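You operate a simulated robot arm through the tools that you are given. There is no shell and no other tool.

Carry out the task below with a simulated robot arm. There is one attempt and no reset: what you move stays moved.

JOB
Unscrew the spare lid, tare the open squat jar, tighten the wing nut.
Fine: the spare lid is laid on the table head; the jar stands on the scale under the gate, which stays shut; the jar is not knocked or dropped. Set down upright: squat jar.
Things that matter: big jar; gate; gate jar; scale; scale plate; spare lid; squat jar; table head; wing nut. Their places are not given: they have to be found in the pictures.

It is judged by the outcome, as a careful person would: the job done as asked, and still so three seconds after it is handed in. It fails if anything else is knocked over, pushed out of place, dropped, spilled or broken. Lids that push on must go on centred and level and be pressed home; caps that screw on are set level and turned clockwise until they are tight.

ROBOT AND FRAMES
A 7-joint arm with a two-finger parallel gripper, fixed in place. Base frame: the origin is at the foot of the arm, x ahead of it, y to its left, z up. Readings come in mm, degrees, newtons and seconds.
With the tool pointing down near the work surface it reaches from about 200 to 680 mm from the base axis. Its first joint turns from -66.0 to 66.0 degrees. Payload 2.4 kg.
The tool frame sits at the grasp point between the pads (the TCP): z along the fingers, y along the line on which they close. The tips reach 30 mm beyond it. Largest opening 94 mm; finger width 28, thickness 10; the body of the gripper, 50 by 96 mm, starts 55 mm behind the TCP.
Orientation is that of the tool frame in the base frame, as a unit quaternion [x, y, z, w]. With the fingers straight down and closing along the base's y, the tool's x points along the base's -x, its y along +y and its z along -z.

CONTROLS
- The arm moves only by the tool step_arm. Its argument "commands" is a list of rows, each an object of numbers (a shift or turn left out is 0, a gripper value left out holds the last): "x", "y", "z": the shift along the base's x, y, z in units of 40 mm (1.0 is 40 mm); "ax", "ay", "az": the turn, a rotation vector about the base's x, y, z in units of 4 degrees (1.0 is 4 degrees); "claw": the closure, from 0 (fully open) to 1 (shut). In form: [{"x": .., "y": .., "z": .., "ax": .., "ay": .., "az": .., "claw": ..}, ...]. A call has 1 to 20 rows; each row shifts and turns the commanded pose from where the row before left it. A call with a number of a shift or a turn outside -1 to 1 is refused whole. Each row takes 0.2 s and may step no farther than 50 mm and 8.6 degrees from the row before; otherwise, or with a gripper value out of range, the whole call is refused. A pose out of reach is approached as far as the arm can. The call stops where the force on the tool passes 40 N (or 10 N more than at its start, if that is more) or the arm is blocked; 0.2 s more then pass. Each finger travels about 153 mm/s and halts on what it meets, pressing with about 37 N; the grip force reading is that of the motor and also rises with nothing between the fingers. The clock runs only during rows and for 0.2 s after the last one: add rows that do not move to give the fingers time. The reply holds the time, the measured pose of the TCP, the force on the tool along the base axes, the opening and the grip force, in the units named above and with some noise, with the torque about the TCP (base axes, N m) and any sound that the robot's microphone picked up.
- Cameras (640 x 400 px; columns grow to the right, rows downward): "scene" is fixed at [39.2, 488.7, 1425.1]; the picture's right is [-0.65, -0.76, 0.00], its down [-0.56, 0.48, -0.67] and it looks along [0.51, -0.44, -0.74] (base axes); focal length 284 px, centre (320, 200). "wrist" rides on the gripper at [76, 14, -102] in the tool frame; the picture's right is [-0.18, 0.98, 0.00], its down [-0.75, -0.14, -0.64] and it looks along [-0.63, -0.12, 0.77] (tool axes); focal length 243 px, centre (320, 200).
- get_image(camera): a new picture of that camera. No time passes.
- probe_pixels(camera, pixels): for up to 12 pixels [column, row] of the newest picture of that camera ("zoom" is the newest enlarged one), the place [x, y, z] in the base frame of the surface seen there, good to about 3 mm. No time passes.
- zoom(camera, box): a new picture of the part [left, top, right, bottom] of that camera's present view, enlarged. No time passes.
- sign_off(): hands the job in; it is judged then, once.

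Unless the task says otherwise, let go and move clear before handing in.

The tools are called after "Emit:" as a command line: name --argument value ..., lists and objects as JSON in quotes. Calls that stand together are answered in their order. step_arm: Moves the arm, as the interface text tells. Its arguments: {"type":"object","properties":{"commands":{"type":"array"}},"required":["commands"]} The other tools are called the same way: get_image (camera) takes a picture; probe_pixels (camera, pixels) gives the place of the surface under pixels of a picture; zoom (camera, box) takes an enlarged picture of a part of a camera's view; sign_off () hands the job in.

At the start:

```text
time_s: 0.0
position: [312.2, 88.2, 1144.3]
ee_rot: [0.0, 1.0, 0.0, 0.0]
wrist_force: [-0.6, -0.6, -0.3]
wrist_torque: [0.0, -0.03, 0.0]
width: 93.7
finger_force: 0.2
```

scene: 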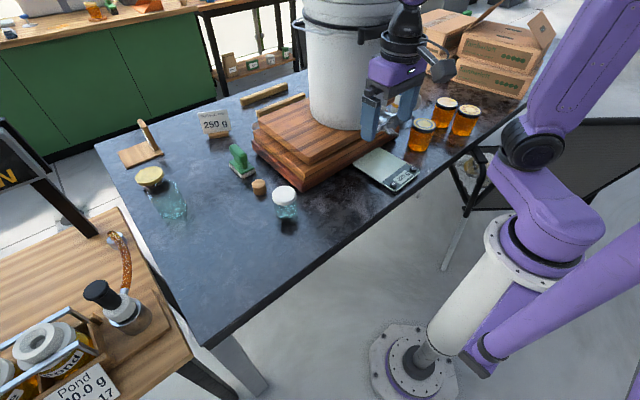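
wrist: 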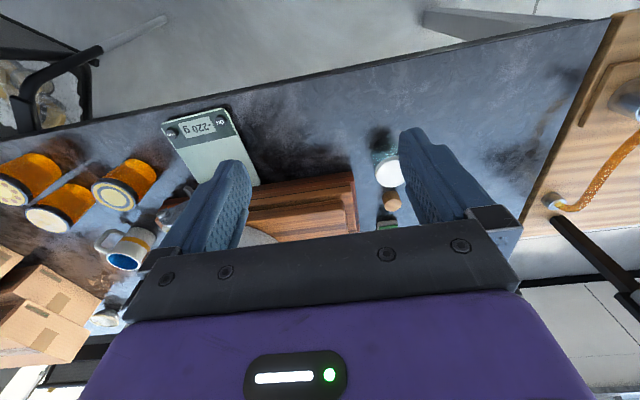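

The first pictures show a table with a small white-lidded jar near scene pixel (285,200), a scale at (388,168) reading -220 g, and a large pot with a gate on a wooden stand. I'll zoom in to identify the parts before moving.

Emit:
zoom --camera "scene" --box '[220, 130, 340, 230]'

Emit:
zoom --camera "scene" --box '[330, 80, 490, 200]'

Emit:
zoom --camera "scene" --box '[90, 70, 290, 230]'

Emit:
zoom --camera "scene" --box '[0, 200, 200, 400]'

Emit:
zoom --camera "wrist" --box '[80, 80, 420, 290]'

```text
4.00 times, centred on (280, 180) of scene
```

zoom: 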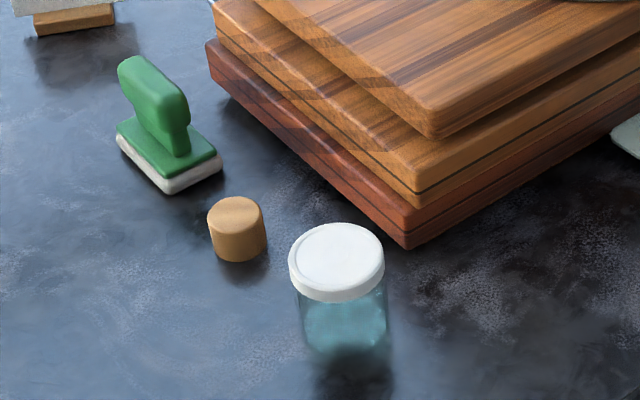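

```text
3.33 times, centred on (410, 140) of scene
```

zoom: 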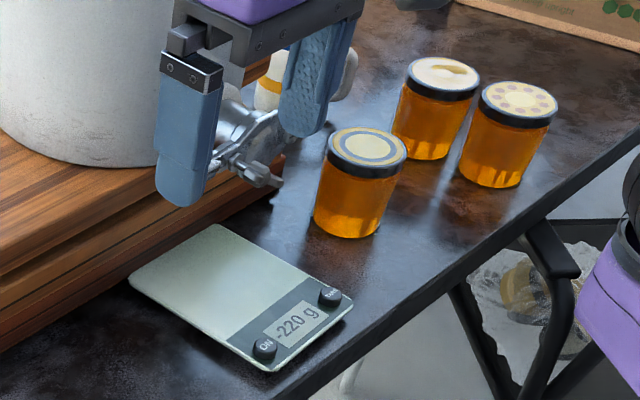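

```text
2.50 times, centred on (190, 150) of scene
```

zoom: 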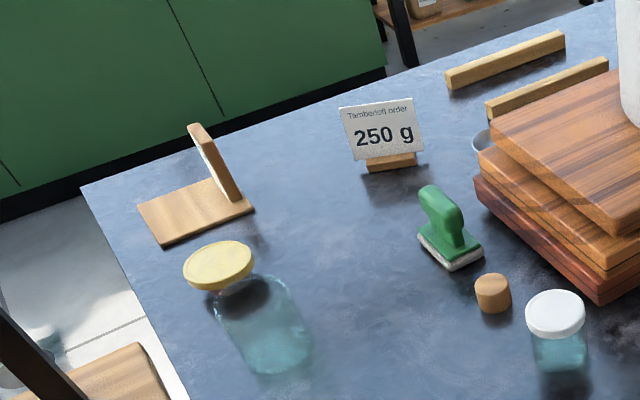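

```text
2.00 times, centred on (100, 300) of scene
```

zoom: 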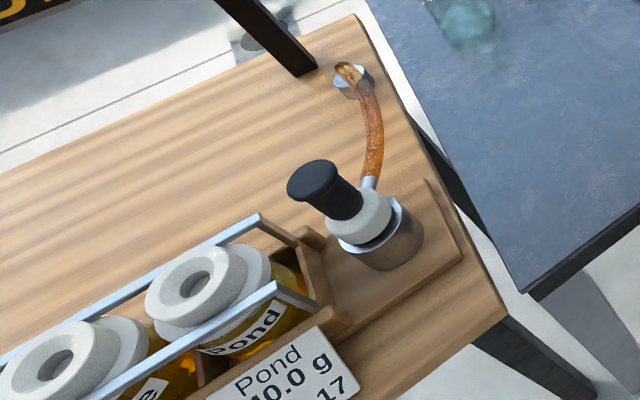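

```text
1.88 times, centred on (250, 185) of wrist
```

zoom: 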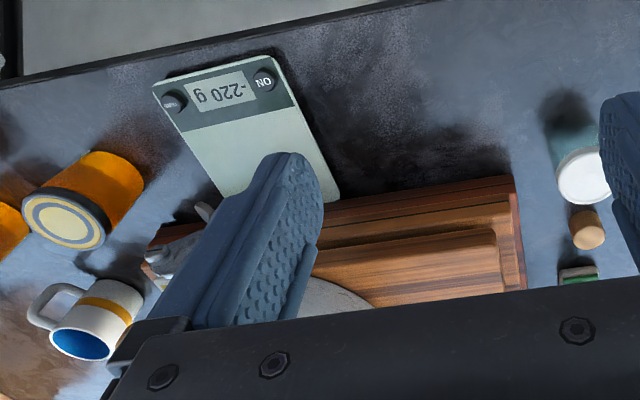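

The scale shows ON and a second (TARE) button, the small jar with the white lid seems to be the squat jar, and the gate with its wing nut sits behind the gripper. I'll probe the positions of these things.

Emit:
get_image --camera "scene"

Emit:
probe_pixels --camera "scene" --pixels '[[284, 192], [287, 212], [259, 185], [240, 160], [150, 176], [172, 205], [140, 155], [214, 122], [380, 165], [405, 180], [200, 340], [120, 200]]'

Emit:
probe_pixels --camera "wrist" --pixels '[[171, 132], [220, 123], [196, 127], [215, 165], [163, 122], [229, 108], [258, 185], [117, 195], [390, 172], [392, 200], [300, 215], [160, 212]]'

Emit:
zoom --camera "scene" --box '[360, 90, 430, 140]'

Emit:
zoom --camera "scene" --box '[370, 160, 430, 200]'

```text
taken
```

scene: 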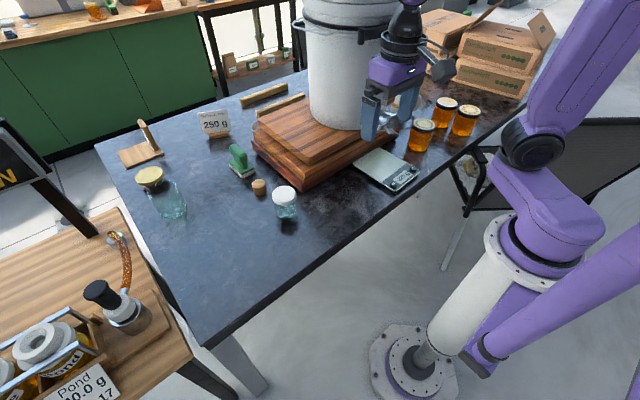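

```text
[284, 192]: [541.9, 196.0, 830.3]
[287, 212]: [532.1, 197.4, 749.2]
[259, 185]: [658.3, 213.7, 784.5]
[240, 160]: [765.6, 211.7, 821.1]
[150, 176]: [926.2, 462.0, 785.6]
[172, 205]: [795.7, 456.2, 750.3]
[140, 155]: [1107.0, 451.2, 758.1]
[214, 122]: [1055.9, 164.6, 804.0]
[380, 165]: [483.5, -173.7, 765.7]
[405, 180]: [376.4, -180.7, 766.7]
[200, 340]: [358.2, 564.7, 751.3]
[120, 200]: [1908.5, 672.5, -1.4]
```

```text
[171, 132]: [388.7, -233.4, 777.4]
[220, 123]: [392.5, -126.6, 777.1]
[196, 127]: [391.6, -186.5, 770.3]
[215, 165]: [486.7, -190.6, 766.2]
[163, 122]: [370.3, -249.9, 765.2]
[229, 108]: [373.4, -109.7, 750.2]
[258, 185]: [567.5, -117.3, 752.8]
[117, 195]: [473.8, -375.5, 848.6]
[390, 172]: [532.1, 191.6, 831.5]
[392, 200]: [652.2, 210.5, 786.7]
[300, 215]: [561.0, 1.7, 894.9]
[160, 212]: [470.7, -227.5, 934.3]
```

```text
8.00 times, centred on (395, 115) of scene
```

zoom: 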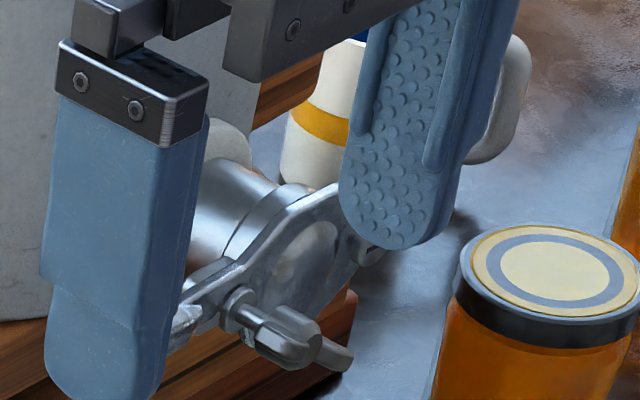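

```text
10.00 times, centred on (400, 180) of scene
```

zoom: 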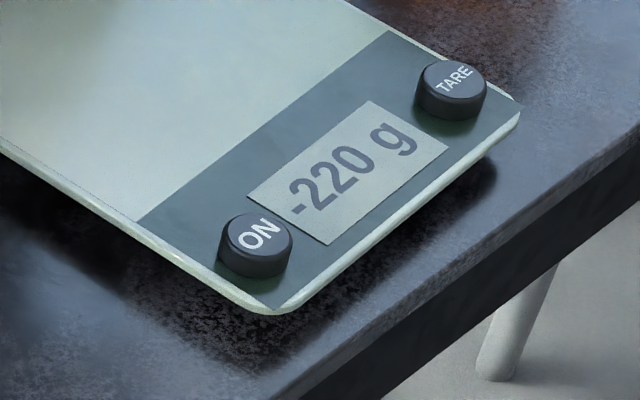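

The table top is near z=750, the TARE button near (389,-234,777), and the jar lid top near (538,194,831). The gripper hides the gate in the scene view, so I'll move the arm left and up out of the way for a clear look.

Emit:
step_arm --commands '[{"y": 1}, {"y": 1}, {"y": 1}, {"y": 1}, {"y": 1}, {}]'

Emit:
get_image --camera "scene"

Emit:
get_image --camera "wrist"

Emit:
zoom --camera "scene" --box '[360, 70, 440, 150]'

```text
time_s: 1.4
position: [312.4, 291.5, 1150.1]
ee_rot: [-0.001, 1.0, -0.001, 0.0]
wrist_force: [0.5, -0.6, 0.3]
wrist_torque: [0.03, -0.04, 0.02]
width: 93.9
finger_force: 0.1
```

```text
taken
```

scene: 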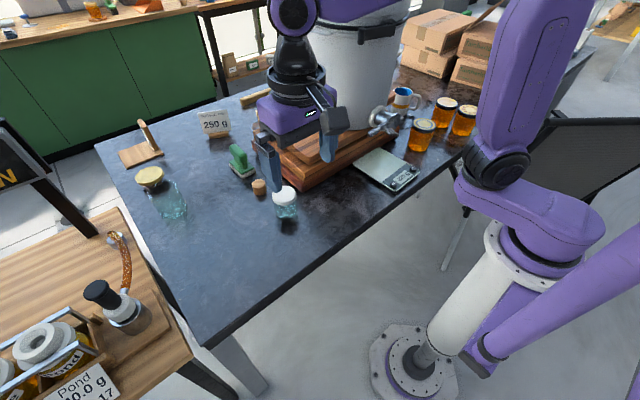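

```text
taken
```

wrist: 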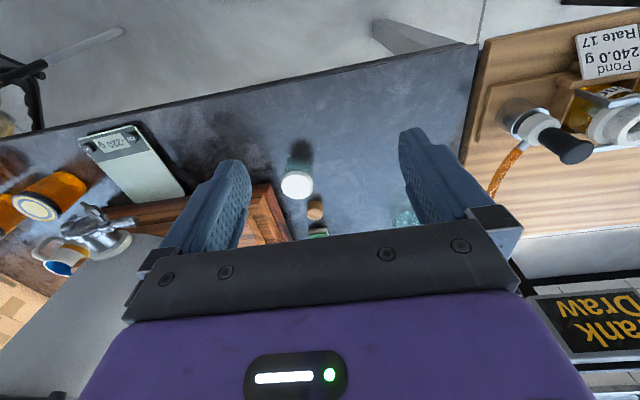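

```text
5.00 times, centred on (400, 110) of scene
```

zoom: 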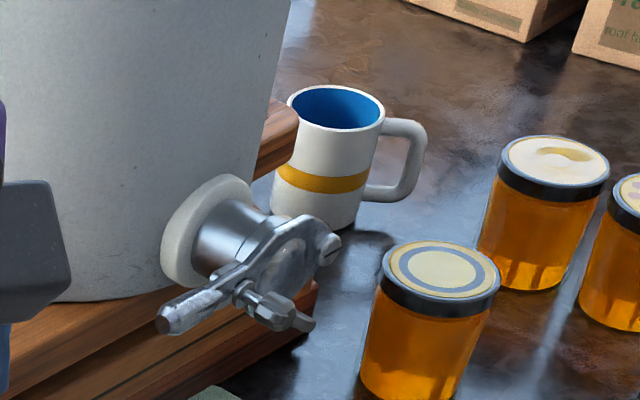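

The gate is now visible around scene pixel (395,118), with the wing nut at about (386,125) in front of the blade. I'll zoom in and probe its parts.

Emit:
zoom --camera "scene" --box '[362, 98, 412, 142]'

Emit:
zoom --camera "wrist" --box '[20, 180, 180, 280]'

Emit:
probe_pixels --camera "scene" --pixels '[[388, 120], [386, 128], [377, 134], [405, 117], [398, 120], [385, 115], [358, 150], [375, 168], [398, 190], [419, 171], [383, 148], [345, 152]]'

```text
9.09 times, centred on (387, 120) of scene
```

zoom: 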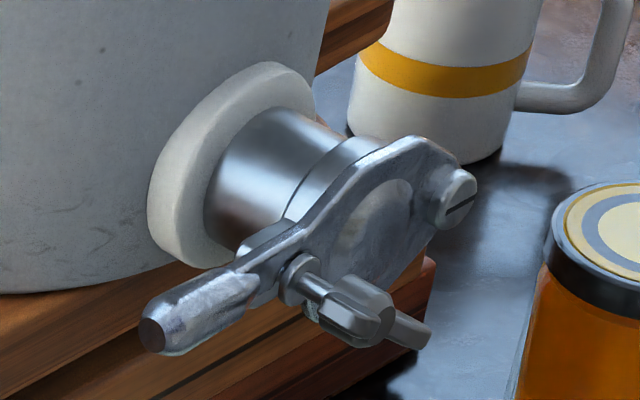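

```text
4.00 times, centred on (100, 230) of wrist
```

zoom: 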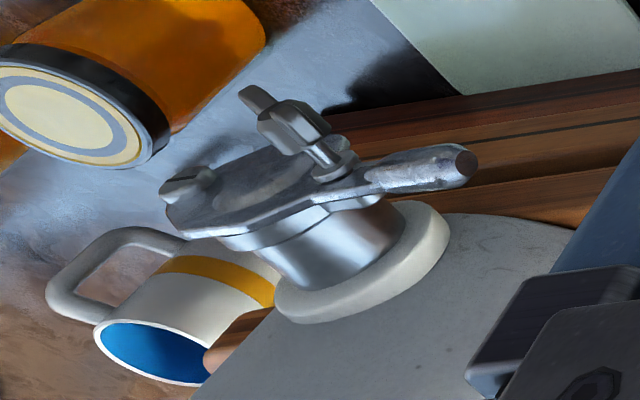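

```text
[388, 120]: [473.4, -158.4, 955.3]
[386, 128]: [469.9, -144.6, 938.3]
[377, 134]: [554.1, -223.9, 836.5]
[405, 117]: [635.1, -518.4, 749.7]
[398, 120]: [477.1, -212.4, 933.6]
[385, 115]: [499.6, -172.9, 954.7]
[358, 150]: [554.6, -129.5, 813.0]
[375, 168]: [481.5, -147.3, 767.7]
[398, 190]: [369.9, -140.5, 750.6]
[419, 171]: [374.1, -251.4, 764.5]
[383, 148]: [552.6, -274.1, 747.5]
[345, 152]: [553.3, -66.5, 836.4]
```

I'll probe the gate's details in an enlarged scene view to get the wing nut axis and wing positions.

Emit:
zoom --camera "scene" --box '[362, 98, 412, 142]'

Emit:
probe_pixels --camera "zoom" --pixels '[[152, 335], [240, 285], [300, 270], [300, 285], [345, 318], [385, 330], [420, 335], [365, 290], [375, 325], [460, 205], [360, 215], [400, 160]]'

Emit:
zoom --camera "wrist" --box '[60, 190, 160, 260]'

```text
9.09 times, centred on (387, 120) of scene
```

zoom: 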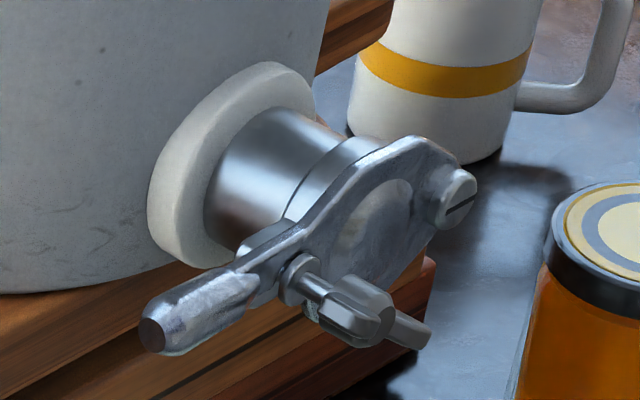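

```text
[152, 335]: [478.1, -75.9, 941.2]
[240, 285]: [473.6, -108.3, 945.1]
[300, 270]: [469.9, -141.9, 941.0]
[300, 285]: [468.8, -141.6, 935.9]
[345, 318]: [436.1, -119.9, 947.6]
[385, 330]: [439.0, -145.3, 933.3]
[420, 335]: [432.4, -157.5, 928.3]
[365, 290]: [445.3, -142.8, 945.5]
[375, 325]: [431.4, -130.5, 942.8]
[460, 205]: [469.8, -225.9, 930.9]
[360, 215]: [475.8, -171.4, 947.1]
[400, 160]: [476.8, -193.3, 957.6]
```

```text
5.71 times, centred on (110, 225) of wrist
```

zoom: 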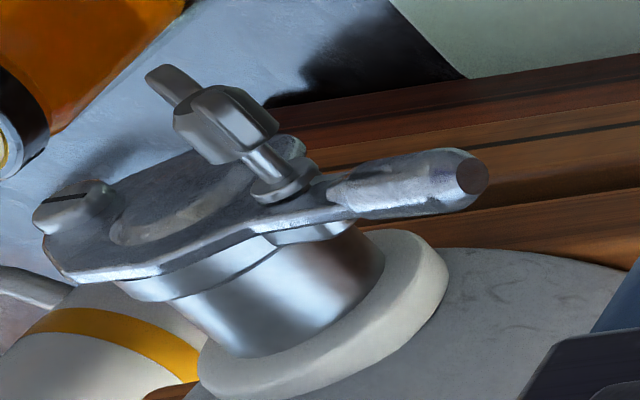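

The gate plate faces the robot at x≈474, the pivot screw is at (470,-226,931), and the wing nut sits near (440,-138,938) with a gap of bare bolt behind it. I'll check the pot surface, table edges and the jar's surroundings before moving closer.

Emit:
probe_pixels --camera "scene" --pixels '[[345, 60], [380, 60], [360, 110], [400, 30], [345, 125], [302, 185], [320, 160], [440, 140], [465, 115], [420, 105], [205, 345], [100, 145]]'

Emit:
zoom --camera "wrist" --box '[230, 120, 390, 240]'

Emit:
probe_pixels --camera "wrist" --pixels '[[297, 185], [282, 185], [312, 185], [297, 175], [297, 197], [315, 210], [318, 232], [405, 217], [110, 160], [340, 150], [470, 50], [250, 210]]'

```text
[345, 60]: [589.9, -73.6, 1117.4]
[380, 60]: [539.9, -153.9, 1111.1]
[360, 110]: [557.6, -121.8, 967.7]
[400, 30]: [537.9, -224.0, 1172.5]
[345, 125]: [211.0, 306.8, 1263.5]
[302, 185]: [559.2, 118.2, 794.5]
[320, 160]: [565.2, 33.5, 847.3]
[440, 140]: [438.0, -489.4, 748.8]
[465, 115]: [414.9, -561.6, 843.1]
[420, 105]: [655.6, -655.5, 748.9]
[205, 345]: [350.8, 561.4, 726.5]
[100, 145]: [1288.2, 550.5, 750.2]
```

```text
3.33 times, centred on (310, 180) of wrist
```

zoom: 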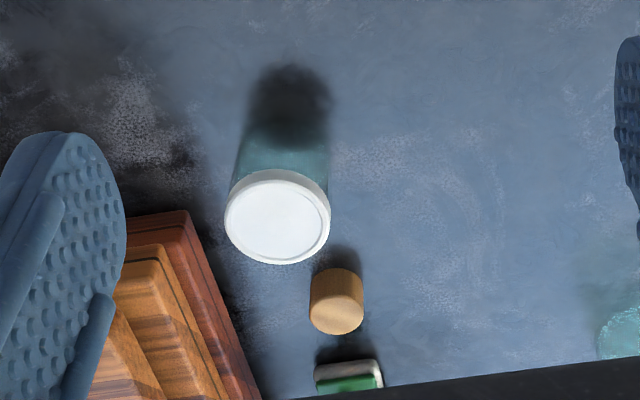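

```text
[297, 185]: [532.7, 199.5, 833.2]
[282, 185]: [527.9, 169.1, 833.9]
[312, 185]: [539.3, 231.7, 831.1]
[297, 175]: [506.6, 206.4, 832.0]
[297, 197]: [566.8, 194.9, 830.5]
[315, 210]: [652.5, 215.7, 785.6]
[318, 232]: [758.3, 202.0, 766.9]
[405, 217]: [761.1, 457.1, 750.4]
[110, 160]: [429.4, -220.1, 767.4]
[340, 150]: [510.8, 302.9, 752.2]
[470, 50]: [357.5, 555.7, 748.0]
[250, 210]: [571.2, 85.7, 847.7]
```

The lid centre reads about (536,200,832) with a diameter near 68 mm, which fits the 94 mm opening. I'll move above the jar first, with rotation kept as is, and re-measure.

Emit:
step_arm --commands '[{"x": 0.7, "y": -0.286, "z": -0.5, "claw": 0}, {"x": 0.7, "y": -0.286, "z": -0.5}, {"x": 0.7, "y": -0.286, "z": -0.5}, {"x": 0.7, "y": -0.286, "z": -0.5}, {"x": 0.7, "y": -0.286, "z": -0.5}, {"x": 0.7, "y": -0.286, "z": -0.5}, {"x": 0.7, "y": -0.286, "z": -0.5}, {"x": 0.7, "y": -0.286, "z": -0.5}, {}, {}]'

Emit:
get_image --camera "wrist"

Emit:
get_image --camera "scene"

```text
time_s: 3.6
position: [534.7, 194.1, 985.4]
ee_rot: [0.0, 1.0, 0.0, 0.0]
wrist_force: [0.3, -0.2, -0.2]
wrist_torque: [0.0, 0.01, 0.02]
width: 94.0
finger_force: 0.0
```

```text
taken
```

wrist: 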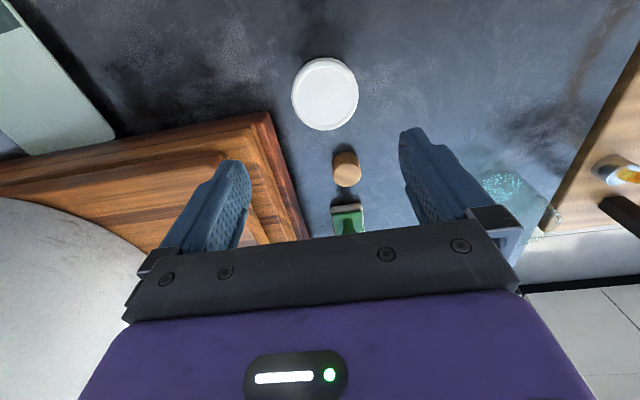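

```text
taken
```

scene: 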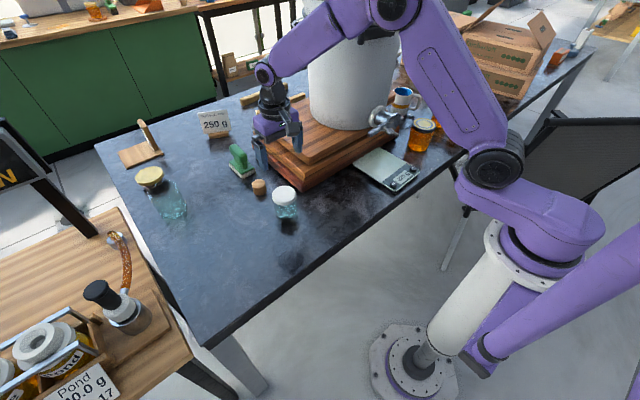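

The lid is now clear at wrist pixel (325,93). I'll probe its rim to get the exact centre.

Emit:
zoom --camera "wrist" --box '[275, 45, 375, 145]'

Emit:
probe_pixels --camera "wrist" --pixels '[[294, 94], [356, 94], [325, 61], [325, 127], [325, 94], [303, 72], [347, 116], [303, 116], [347, 72], [347, 165], [327, 40], [300, 150]]'

```text
4.00 times, centred on (325, 95) of wrist
```

zoom: 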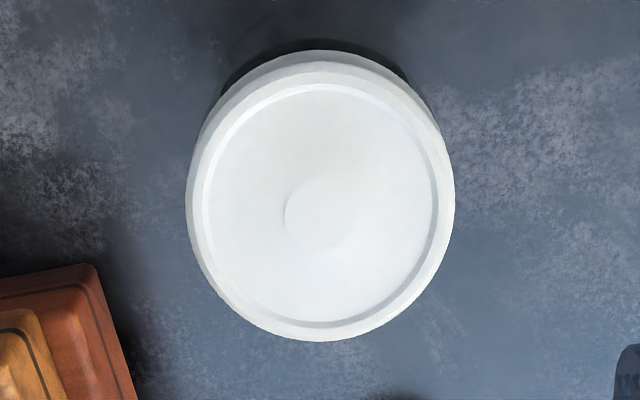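

```text
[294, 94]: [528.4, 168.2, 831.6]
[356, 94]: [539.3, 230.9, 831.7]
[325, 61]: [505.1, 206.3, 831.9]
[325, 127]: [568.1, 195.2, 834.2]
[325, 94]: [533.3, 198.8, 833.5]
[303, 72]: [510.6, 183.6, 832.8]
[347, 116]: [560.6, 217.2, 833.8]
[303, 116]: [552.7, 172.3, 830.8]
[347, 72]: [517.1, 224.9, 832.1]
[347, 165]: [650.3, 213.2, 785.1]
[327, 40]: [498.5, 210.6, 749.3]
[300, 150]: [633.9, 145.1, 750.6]
```

The lid centre comes out at about (535.3,199.8), top z≈832. I'll take another idle reading to gauge the pose noise before descending.

Emit:
step_arm --commands '[{}]'

Emit:
step_arm --commands '[{}]'

```text
time_s: 4.0
position: [535.2, 194.0, 986.0]
ee_rot: [0.0, 1.0, 0.0, 0.001]
wrist_force: [-0.9, 0.3, 0.3]
wrist_torque: [-0.02, -0.02, 0.02]
width: 94.0
finger_force: 0.1
```

```text
time_s: 4.4
position: [534.6, 193.8, 984.0]
ee_rot: [0.0, 1.0, 0.0, 0.0]
wrist_force: [0.3, -0.7, 0.0]
wrist_torque: [-0.03, -0.04, -0.01]
width: 94.2
finger_force: 0.0
```

The true pose is (534.8,194.0,985), so I need +5.8 mm in y. I'll centre over the lid and pre-turn the wrist by -60° so I have range for a counter-clockwise turn.

Emit:
step_arm --commands '[{"y": 0.145, "x": 0.012, "az": -1}, {"az": -1}, {"az": -1}, {"az": -1}, {"az": -1}, {"az": -1}, {"az": -1}, {"az": -1}, {"az": -1}, {"az": -1}, {"az": -1}, {"az": -1}, {"az": -1}, {"az": -1}, {"az": -1}, {}, {}]'

Emit:
get_image --camera "wrist"

```text
time_s: 8.0
position: [536.2, 201.9, 984.9]
ee_rot: [0.5, 0.866, 0.001, 0.0]
wrist_force: [0.1, -0.4, -0.6]
wrist_torque: [-0.02, 0.04, -0.01]
width: 94.3
finger_force: 0.0
```

```text
taken
```

wrist: 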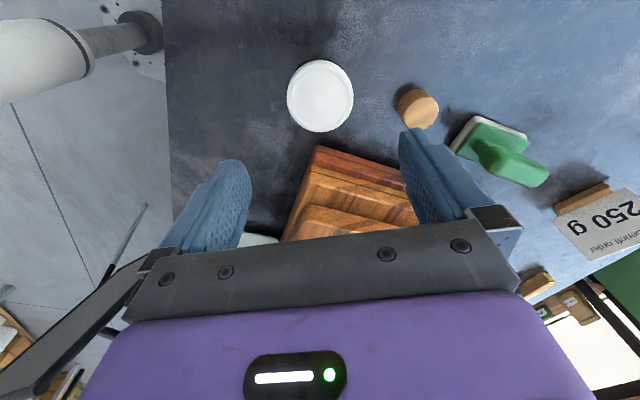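

After the turn I read (536.2,201.9,985), so I'll shift about -0.9/-2.1 mm and descend partway, then check again before closing in on the lid.

Emit:
step_arm --commands '[{"x": -0.022, "y": -0.052, "z": -0.6}, {"z": -0.6}, {"z": -0.6}, {"z": -0.6}, {}, {}]'

Emit:
get_image --camera "wrist"

Emit:
zoom --camera "scene" --box '[230, 110, 350, 230]'

```text
time_s: 9.4
position: [534.5, 200.3, 889.0]
ee_rot: [0.5, 0.866, 0.001, -0.001]
wrist_force: [-1.0, -0.2, -0.3]
wrist_torque: [0.0, 0.02, -0.01]
width: 93.7
finger_force: 0.1
```

```text
taken
```

wrist: 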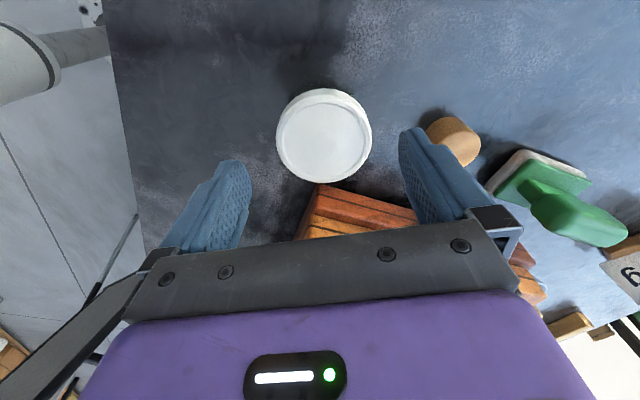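

```text
3.33 times, centred on (290, 170) of scene
```

zoom: 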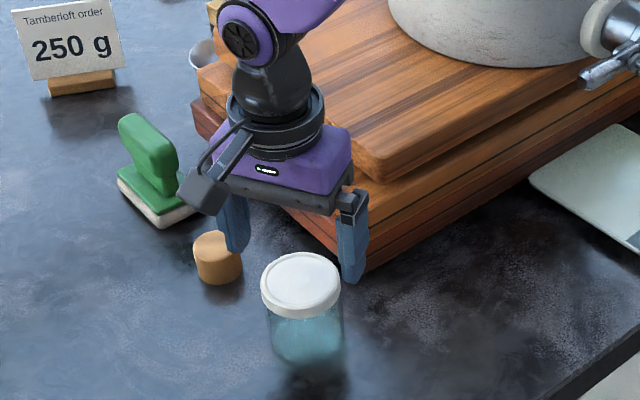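

The reading (534.5,200.3,889) is centred on the lid and the fingers straddle it. I'll lower to about z=836 with force watch.

Emit:
step_arm --commands '[{"x": 0.015, "y": -0.01, "z": -0.45}, {"z": -0.45}, {"z": -0.425}, {}, {}]'

Emit:
get_image --camera "wrist"

Emit:
zoom --camera "scene" --box '[240, 140, 340, 230]'

```text
time_s: 10.6
position: [536.4, 200.5, 834.6]
ee_rot: [0.5, 0.866, 0.0, -0.001]
wrist_force: [-0.4, 0.3, 0.1]
wrist_torque: [-0.01, -0.01, 0.0]
width: 94.1
finger_force: 0.0
```

```text
taken
```

wrist: 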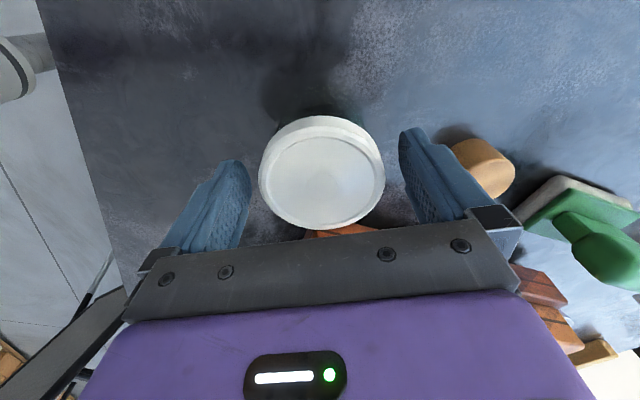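

```text
4.44 times, centred on (290, 185) of scene
```

zoom: 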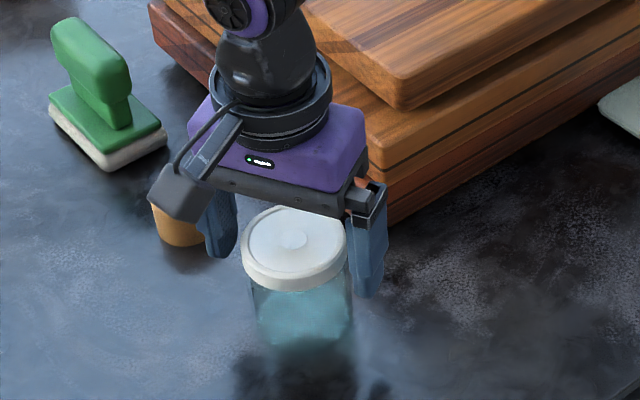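

The lid sits centred between the fingers at wrist pixel (322,180), TCP at (536.4,200.5,834.6). I'll close the gripper on the lid in stages.

Emit:
step_arm --commands '[{"claw": 0.22}, {"claw": 0.26}, {"claw": 0.3}, {"claw": 0.4}, {}, {}]'

Emit:
get_image --camera "wrist"

```text
time_s: 12.0
position: [536.2, 200.0, 836.4]
ee_rot: [0.501, 0.866, 0.001, 0.0]
wrist_force: [-2.2, -1.9, 17.2]
wrist_torque: [-0.15, 0.11, 0.0]
width: 67.6
finger_force: 37.1
```

```text
taken
```

wrist: 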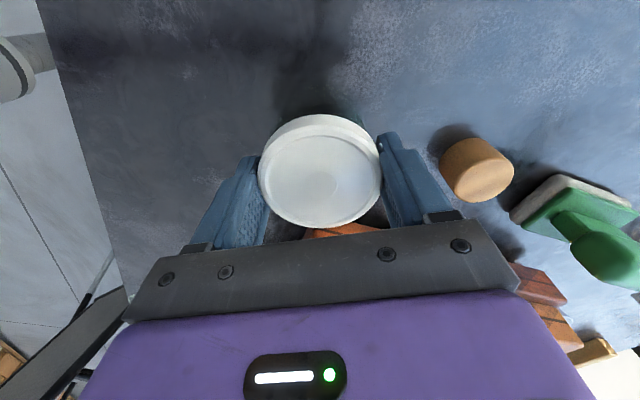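

Gripped: width 67.6 mm with 37 N and about 17 N upward reaction, so the jar is lightly pressed on the table. Now I'll start turning counter-clockwise 20° and watch torque.

Emit:
step_arm --commands '[{"az": 0.5}, {"az": 1}, {"az": 1}, {"az": 1}, {"az": 1}, {"az": 0.5}]'

Emit:
get_image --camera "wrist"

Emit:
zoom --camera "scene" --box '[240, 140, 340, 230]'

```text
time_s: 13.4
position: [536.0, 199.9, 835.9]
ee_rot: [0.341, 0.94, 0.001, 0.0]
wrist_force: [2.1, 1.5, 9.4]
wrist_torque: [0.02, -0.28, -0.04]
width: 67.6
finger_force: 36.6
```

```text
taken
```

wrist: 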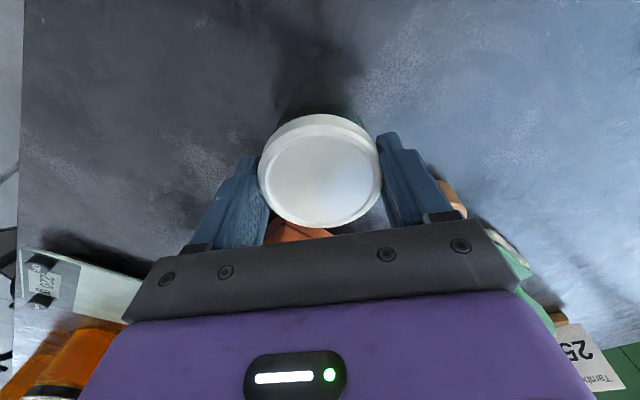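

```text
4.44 times, centred on (290, 185) of scene
```

zoom: 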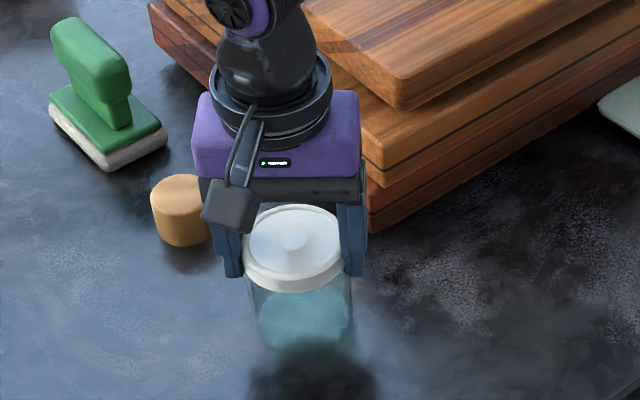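

Little resisting torque (-0.04 N m), and the vertical reaction fell from 17 to 9 N. I'll keep turning counter-clockwise and watch the forces.

Emit:
step_arm --commands '[{"az": 1}, {"az": 1}, {"az": 1}, {"az": 1}, {"az": 1}, {"az": 1}, {"az": 1}, {"az": 1}, {"az": 1}, {"az": 1}]'

Emit:
step_arm --commands '[{"az": 1}, {"az": 1}, {"az": 1}, {"az": 1}, {"az": 1}, {"az": 1}, {"az": 1}, {"az": 1}, {"az": 1}, {"az": 1}]'

Emit:
get_image --camera "wrist"

Emit:
zoom --camera "scene" --box '[240, 140, 340, 230]'

```text
time_s: 15.6
position: [536.5, 199.0, 835.4]
ee_rot: [0.001, 1.0, 0.0, 0.001]
wrist_force: [0.7, -0.1, 15.2]
wrist_torque: [-0.06, -0.12, -0.22]
width: 67.5
finger_force: 36.8
```

```text
time_s: 17.8
position: [536.4, 198.1, 835.8]
ee_rot: [-0.344, 0.939, -0.001, 0.0]
wrist_force: [1.3, 1.4, 17.8]
wrist_torque: [0.12, -0.21, -0.26]
width: 67.5
finger_force: 36.9
```

```text
taken
```

wrist: 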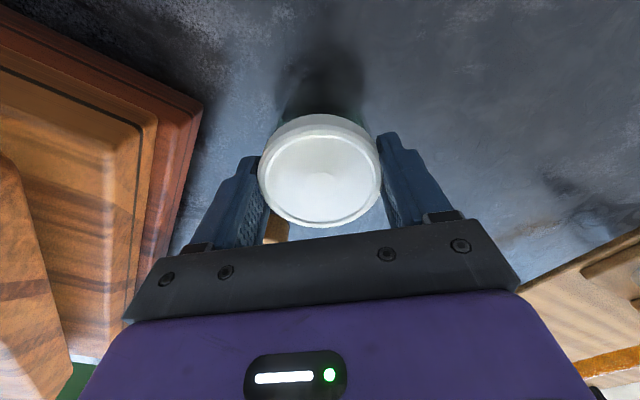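

```text
4.44 times, centred on (290, 185) of scene
```

zoom: 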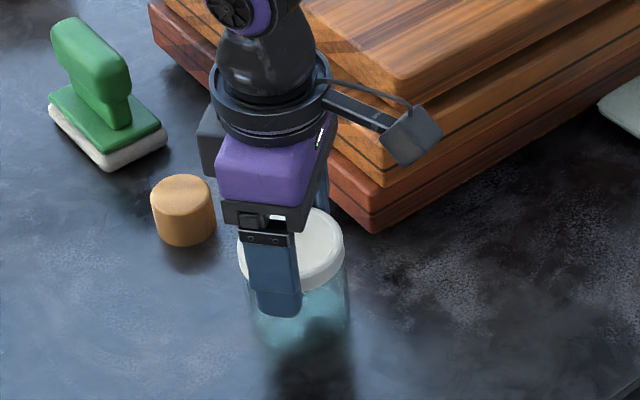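

Torque is now about -0.26 N m with 18 N vertical, consistent with the lid climbing against a held height. I'll keep turning with a tiny rise to relieve the push.

Emit:
step_arm --commands '[{"z": 0.025}, {}]'

Emit:
step_arm --commands '[{"az": 1}, {"az": 1}, {"az": 1}, {"az": 1}, {"az": 1}, {"az": 1}, {"az": 1}, {"az": 1}, {"az": 1}, {"az": 1}]'

Emit:
zoom --camera "scene" --box '[240, 140, 340, 230]'

```text
time_s: 18.4
position: [536.5, 199.3, 834.0]
ee_rot: [-0.342, 0.94, -0.001, -0.001]
wrist_force: [1.9, 0.2, 1.8]
wrist_torque: [0.06, -0.19, -0.03]
width: 67.4
finger_force: 36.8
```

```text
time_s: 20.6
position: [537.4, 200.3, 836.5]
ee_rot: [-0.644, 0.765, 0.001, 0.001]
wrist_force: [-2.0, -1.1, 6.8]
wrist_torque: [-0.1, 0.2, -0.07]
width: 67.1
finger_force: 36.3
```

```text
4.44 times, centred on (290, 185) of scene
```

zoom: 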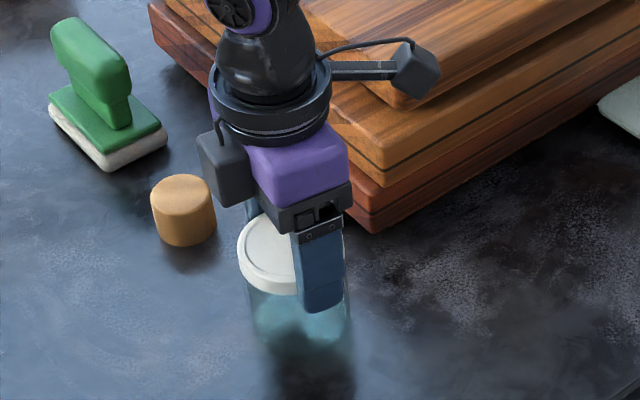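

The vertical force dropped to 2 N after a 1 mm rise and climbed again to 6.8 N over 40°, so the lid does seem to be climbing. I'll keep going with a slow rise to match.

Emit:
step_arm --commands '[{"az": 1}, {"az": 1}, {"az": 1}, {"az": 1}, {"az": 1}, {"az": 1}, {"az": 1}, {"az": 1}, {"az": 1}, {"az": 1}]'

Emit:
step_arm --commands '[{"az": 1}, {"az": 1}, {"az": 1}, {"az": 1}, {"az": 1}, {"az": 1}, {"az": 1}, {"az": 1}, {"az": 1}, {"az": 1}]'

Emit:
zoom --camera "scene" --box '[240, 140, 340, 230]'

Emit:
get_image --camera "wrist"

```text
time_s: 22.8
position: [535.8, 198.5, 836.2]
ee_rot: [0.867, -0.499, 0.001, 0.001]
wrist_force: [-1.2, -0.3, 4.2]
wrist_torque: [0.0, 0.12, -0.07]
width: 67.4
finger_force: 36.9
```

```text
time_s: 25.0
position: [535.9, 200.2, 836.1]
ee_rot: [0.985, -0.173, 0.0, 0.0]
wrist_force: [-0.3, -0.1, 1.9]
wrist_torque: [-0.05, -0.04, -0.03]
width: 67.2
finger_force: 36.8
```

```text
4.44 times, centred on (290, 185) of scene
```

zoom: 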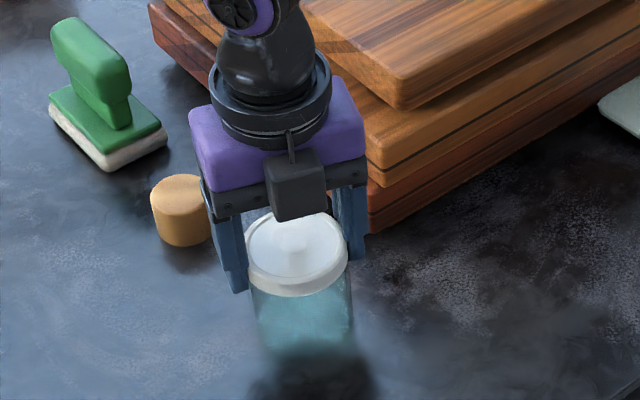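

```text
taken
```

wrist: 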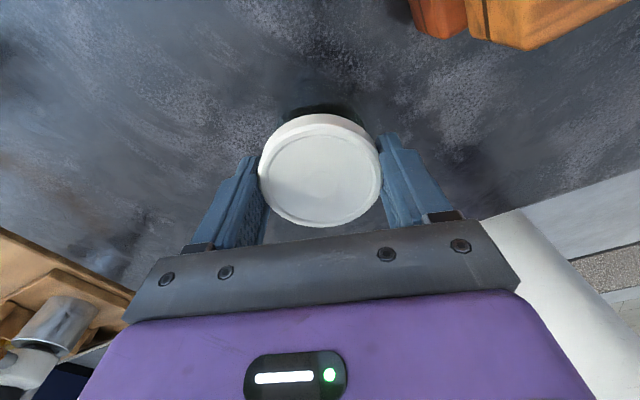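

Total turn is about 220° and the torque has fallen to -0.03 N m. I'll raise by 2 mm to see if the jar's weight hangs on the lid or the lid is free.

Emit:
step_arm --commands '[{"z": 0.05}, {}, {}]'

Emit:
step_arm --commands '[{}]'

Emit:
zoom --camera "scene" --box '[260, 170, 320, 230]'

```text
time_s: 25.8
position: [537.6, 199.3, 838.0]
ee_rot: [0.985, -0.173, 0.0, 0.0]
wrist_force: [0.2, 0.2, -0.1]
wrist_torque: [0.0, -0.01, -0.01]
width: 67.1
finger_force: 36.6
```

```text
time_s: 26.2
position: [536.5, 200.2, 838.6]
ee_rot: [0.985, -0.173, 0.0, 0.0]
wrist_force: [0.6, -0.2, 1.3]
wrist_torque: [0.05, 0.01, 0.01]
width: 67.1
finger_force: 36.7
```

```text
6.67 times, centred on (290, 200) of scene
```

zoom: 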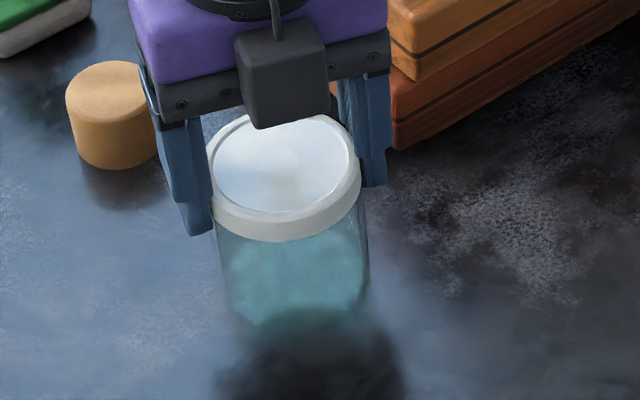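

The vertical force is about zero rather than the jar's weight, suggesting the lid is free. I'll raise another 4 mm and look closely at the gap.

Emit:
step_arm --commands '[{"z": 0.1}, {}, {}]'

Emit:
step_arm --commands '[{}]'

Emit:
zoom --camera "scene" --box '[260, 170, 320, 230]'

Emit:
get_image --camera "wrist"

```text
time_s: 27.0
position: [536.1, 200.2, 841.3]
ee_rot: [0.985, -0.173, -0.001, 0.0]
wrist_force: [0.0, -0.2, -2.0]
wrist_torque: [-0.01, 0.01, -0.01]
width: 67.2
finger_force: 37.3
```

```text
time_s: 27.4
position: [536.5, 199.5, 842.8]
ee_rot: [0.985, -0.174, 0.0, 0.0]
wrist_force: [-0.3, 0.5, -1.7]
wrist_torque: [0.01, 0.0, -0.02]
width: 66.9
finger_force: 36.9
```

```text
6.67 times, centred on (290, 200) of scene
```

zoom: 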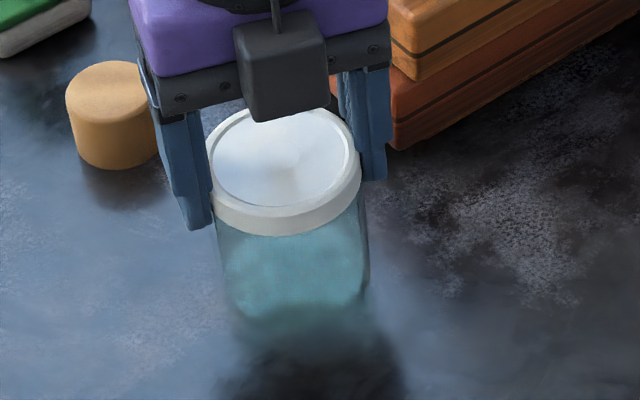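

```text
taken
```

wrist: 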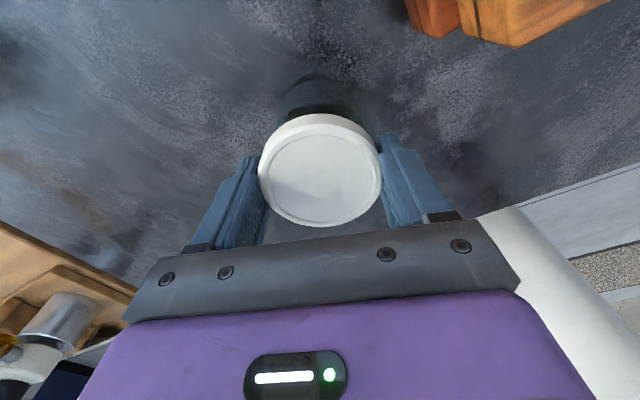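

Now the force reads about -1.9 N and the jar image has risen with the lid (its bottom moved up), so the lid is still threaded. I'll set the jar straight back down the same 6 mm and press lightly.

Emit:
step_arm --commands '[{"z": -0.05}, {"z": -0.05}, {"z": -0.03}, {"z": -0.02}, {}, {}]'

Emit:
zoom --camera "scene" --box '[260, 170, 320, 230]'

```text
time_s: 28.8
position: [536.4, 198.8, 836.2]
ee_rot: [0.985, -0.173, 0.001, -0.001]
wrist_force: [0.2, 0.3, 4.7]
wrist_torque: [-0.01, 0.08, 0.0]
width: 66.8
finger_force: 37.2
```

```text
6.67 times, centred on (290, 200) of scene
```

zoom: 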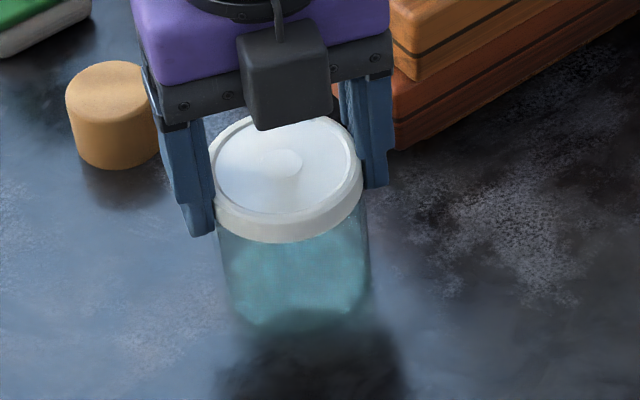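

The jar is back on the table with 4.7 N of push. Past torques scaled with downward push (about 0.012 N m per N), which hints the jar may have been slipping on the table; I'll press harder and turn a little to test.

Emit:
step_arm --commands '[{"z": -0.02}, {"z": -0.02}, {}]'

Emit:
step_arm --commands '[{"az": 1}, {"az": 1}, {"az": 1}]'

Emit:
step_arm --commands '[{"az": 1}, {"az": 1}, {"az": 1}]'

```text
time_s: 29.6
position: [537.6, 199.2, 836.8]
ee_rot: [0.985, -0.174, 0.001, -0.001]
wrist_force: [-1.7, -4.9, 23.4]
wrist_torque: [-0.27, 0.23, 0.02]
width: 66.8
finger_force: 37.0
```

```text
time_s: 30.4
position: [536.8, 201.9, 836.5]
ee_rot: [0.998, -0.069, 0.002, -0.002]
wrist_force: [-2.8, 2.9, 27.4]
wrist_torque: [0.06, 0.21, -0.31]
width: 66.9
finger_force: 36.9
```

```text
time_s: 31.2
position: [535.6, 200.0, 835.6]
ee_rot: [0.999, 0.037, 0.0, 0.0]
wrist_force: [-1.2, 3.1, 24.0]
wrist_torque: [0.1, 0.23, -0.2]
width: 67.1
finger_force: 36.8
```

Torque is only about -0.2 to -0.3 N m at 24-27 N, so it's unclear if the lid has moved on its thread. I'll ease the push, let go, back off upward and measure the lid height against the first reading (832.5).

Emit:
step_arm --commands '[{"z": 0.03}, {}]'

Emit:
step_arm --commands '[{"claw": 0.2}, {"claw": 0.0}, {}, {"z": 0.5}, {"z": 0.8}, {"z": 0.8}, {"z": 0.8}, {"z": 0.8}, {}]'

Emit:
get_image --camera "wrist"

Emit:
zoom --camera "scene" --box '[260, 170, 320, 230]'

```text
time_s: 31.8
position: [536.1, 199.7, 835.9]
ee_rot: [0.999, 0.036, 0.0, -0.001]
wrist_force: [-0.7, 3.2, 16.7]
wrist_torque: [0.26, 0.0, 0.16]
width: 66.9
finger_force: 37.0
```

```text
time_s: 33.8
position: [535.0, 198.1, 983.2]
ee_rot: [0.999, 0.035, 0.0, 0.0]
wrist_force: [-0.5, 0.2, 0.2]
wrist_torque: [0.02, -0.01, 0.02]
width: 94.3
finger_force: 0.2
```

```text
taken
```

wrist: 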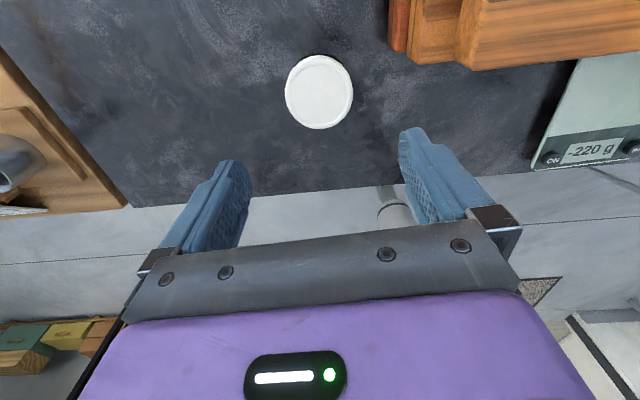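

```text
6.67 times, centred on (290, 200) of scene
```

zoom: 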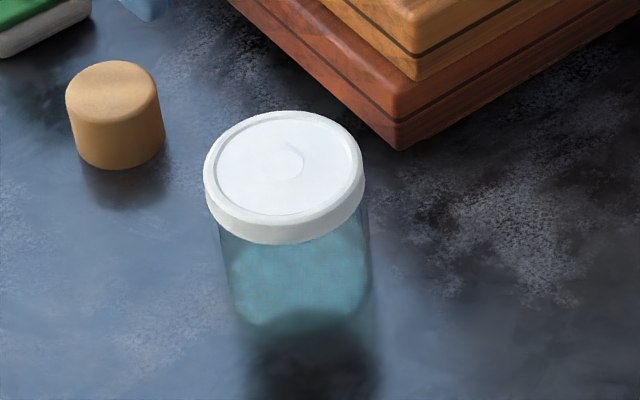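

Emit:
probe_pixels --camera "wrist" --pixels '[[319, 92], [295, 92], [343, 92], [319, 66], [319, 118], [302, 74], [336, 110], [302, 110], [336, 74], [310, 92], [328, 92], [319, 80]]'

Emit:
probe_pixels --camera "scene" --pixels '[[285, 195], [281, 195], [289, 195], [285, 191], [285, 199], [282, 198], [291, 198], [280, 192], [290, 192], [300, 215], [270, 215], [280, 225]]'

```text
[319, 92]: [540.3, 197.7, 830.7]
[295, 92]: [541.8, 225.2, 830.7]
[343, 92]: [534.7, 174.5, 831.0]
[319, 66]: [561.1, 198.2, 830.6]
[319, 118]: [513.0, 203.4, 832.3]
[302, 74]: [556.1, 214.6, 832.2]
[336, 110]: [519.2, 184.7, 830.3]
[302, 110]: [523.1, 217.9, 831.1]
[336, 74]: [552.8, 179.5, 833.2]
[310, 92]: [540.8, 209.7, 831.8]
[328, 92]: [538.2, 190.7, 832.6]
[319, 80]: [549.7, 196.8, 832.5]
```

```text
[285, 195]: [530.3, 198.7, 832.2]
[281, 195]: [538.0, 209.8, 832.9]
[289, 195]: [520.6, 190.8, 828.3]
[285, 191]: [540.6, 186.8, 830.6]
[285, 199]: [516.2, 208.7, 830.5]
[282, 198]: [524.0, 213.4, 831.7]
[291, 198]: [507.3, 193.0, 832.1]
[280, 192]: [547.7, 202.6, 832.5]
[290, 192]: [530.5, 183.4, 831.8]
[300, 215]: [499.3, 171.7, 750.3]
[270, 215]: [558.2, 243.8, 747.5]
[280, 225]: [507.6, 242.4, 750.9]
```

The lid top still averages 831.6, so it has not climbed: lid and jar turned together. I suspect the pads reached below the lid and clamped the glass too, so I'll look closely at the lid's thickness and the body's width.

Emit:
zoom --camera "scene" --box '[270, 180, 302, 222]'

Emit:
probe_pixels --camera "zoom" --pixels '[[300, 238], [300, 246], [300, 252], [300, 258], [300, 264], [300, 270], [300, 280], [300, 300], [300, 330], [380, 230], [380, 250], [380, 280]]'

```text
9.52 times, centred on (286, 201) of scene
```

zoom: 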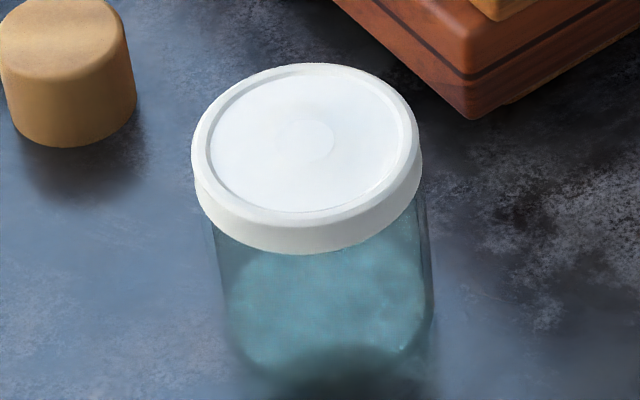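

```text
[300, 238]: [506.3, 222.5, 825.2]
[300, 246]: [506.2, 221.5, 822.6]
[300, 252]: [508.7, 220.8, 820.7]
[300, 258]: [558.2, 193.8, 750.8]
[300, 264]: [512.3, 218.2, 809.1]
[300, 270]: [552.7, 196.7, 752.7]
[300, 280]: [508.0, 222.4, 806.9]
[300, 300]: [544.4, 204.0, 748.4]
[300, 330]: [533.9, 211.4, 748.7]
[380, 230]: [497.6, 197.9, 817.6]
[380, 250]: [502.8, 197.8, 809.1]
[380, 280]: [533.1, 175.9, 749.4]
```

The lid spans about z 819–832 and the glass is only ~1.5 mm narrower per side, so gripping higher (tips near 816) and pressing harder is the better try. First I'll rewind the wrist clockwise while clear above the jar.

Emit:
step_arm --commands '[{"az": -1}, {"az": -1}, {"az": -1}, {"az": -1}, {"az": -1}, {"az": -1}, {"az": -1}, {"az": -1}, {"az": -1}, {"az": -1}, {"az": -1}, {"az": -1}, {"az": -1}, {"az": -1}, {"az": -1}, {"az": -1}, {"az": -1}, {"az": -1}, {"az": -1}, {"az": -1}]'

Emit:
step_arm --commands '[{"az": -1}, {"az": -1}, {"az": -1}, {"az": -1}, {"az": -1}, {"az": -1}, {"az": -1}, {"az": -1}, {"az": -1}, {"az": -1}, {"az": -1}, {"az": -1}, {"az": -1}, {"az": -1}, {"az": -1}, {"az": -1}, {"az": -1}, {"az": -1}, {"az": -1}, {"az": -1}]'

Emit:
step_arm --commands '[{"az": -1}, {"az": -1}, {"az": -1}, {"az": -1}, {"az": -1}, {"az": -1}, {"az": -1}, {"az": -1}, {"az": -1}, {"az": -1}, {"az": -1}, {"az": -1}, {"az": -1}, {"az": -1}, {"az": -1}, {"az": -1}, {"az": -1}, {"az": -1}, {"az": -1}, {"az": -1}]'

```text
time_s: 38.0
position: [537.2, 199.5, 985.0]
ee_rot: [0.788, -0.616, -0.001, 0.0]
wrist_force: [-0.3, 0.2, 0.1]
wrist_torque: [0.01, -0.01, 0.02]
width: 94.1
finger_force: 0.1
```

```text
time_s: 42.2
position: [537.0, 199.1, 983.9]
ee_rot: [-0.207, 0.978, 0.0, 0.0]
wrist_force: [-0.1, -1.0, 0.5]
wrist_torque: [0.01, -0.05, 0.03]
width: 94.0
finger_force: 0.0
```

```text
time_s: 46.4
position: [538.4, 200.4, 985.7]
ee_rot: [0.471, 0.882, 0.0, 0.0]
wrist_force: [0.7, 0.7, 0.3]
wrist_torque: [-0.01, 0.01, -0.01]
width: 94.2
finger_force: 0.1
```

The wrist is at -56° and the TCP (537.5,199.7) matches the lid centre (537.7,199.8). I'll turn a further -24° and descend to about z=846 so the tips sit just at the lid's lower edge.

Emit:
step_arm --commands '[{"az": -1}, {"az": -1}, {"az": -1}, {"az": -1}, {"az": -1}, {"az": -1}, {"z": -0.6}, {"z": -0.6}, {"z": -0.6}, {"z": -0.6}, {"z": -0.5}, {"z": -0.4}, {"z": -0.17}, {}, {}]'

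Emit:
get_image --camera "wrist"

Emit:
zoom --camera "scene" --box '[260, 160, 320, 220]'

```text
time_s: 49.6
position: [536.6, 199.6, 846.7]
ee_rot: [0.643, 0.766, 0.0, 0.001]
wrist_force: [0.4, -0.1, 0.3]
wrist_torque: [0.0, 0.01, 0.02]
width: 94.1
finger_force: 0.0
```

```text
taken
```

wrist: 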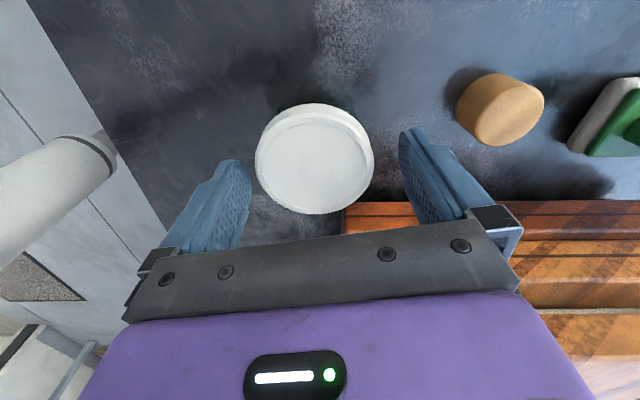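

```text
6.67 times, centred on (290, 190) of scene
```

zoom: 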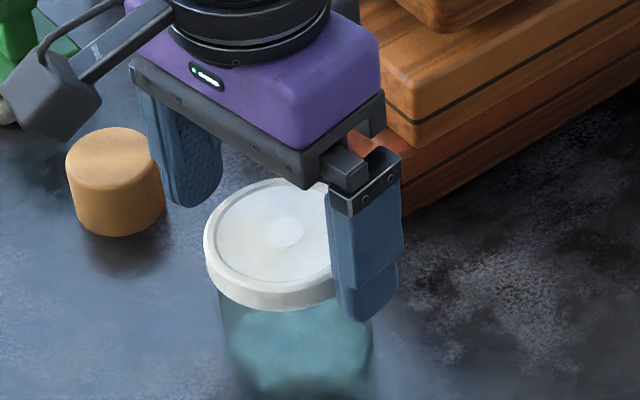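

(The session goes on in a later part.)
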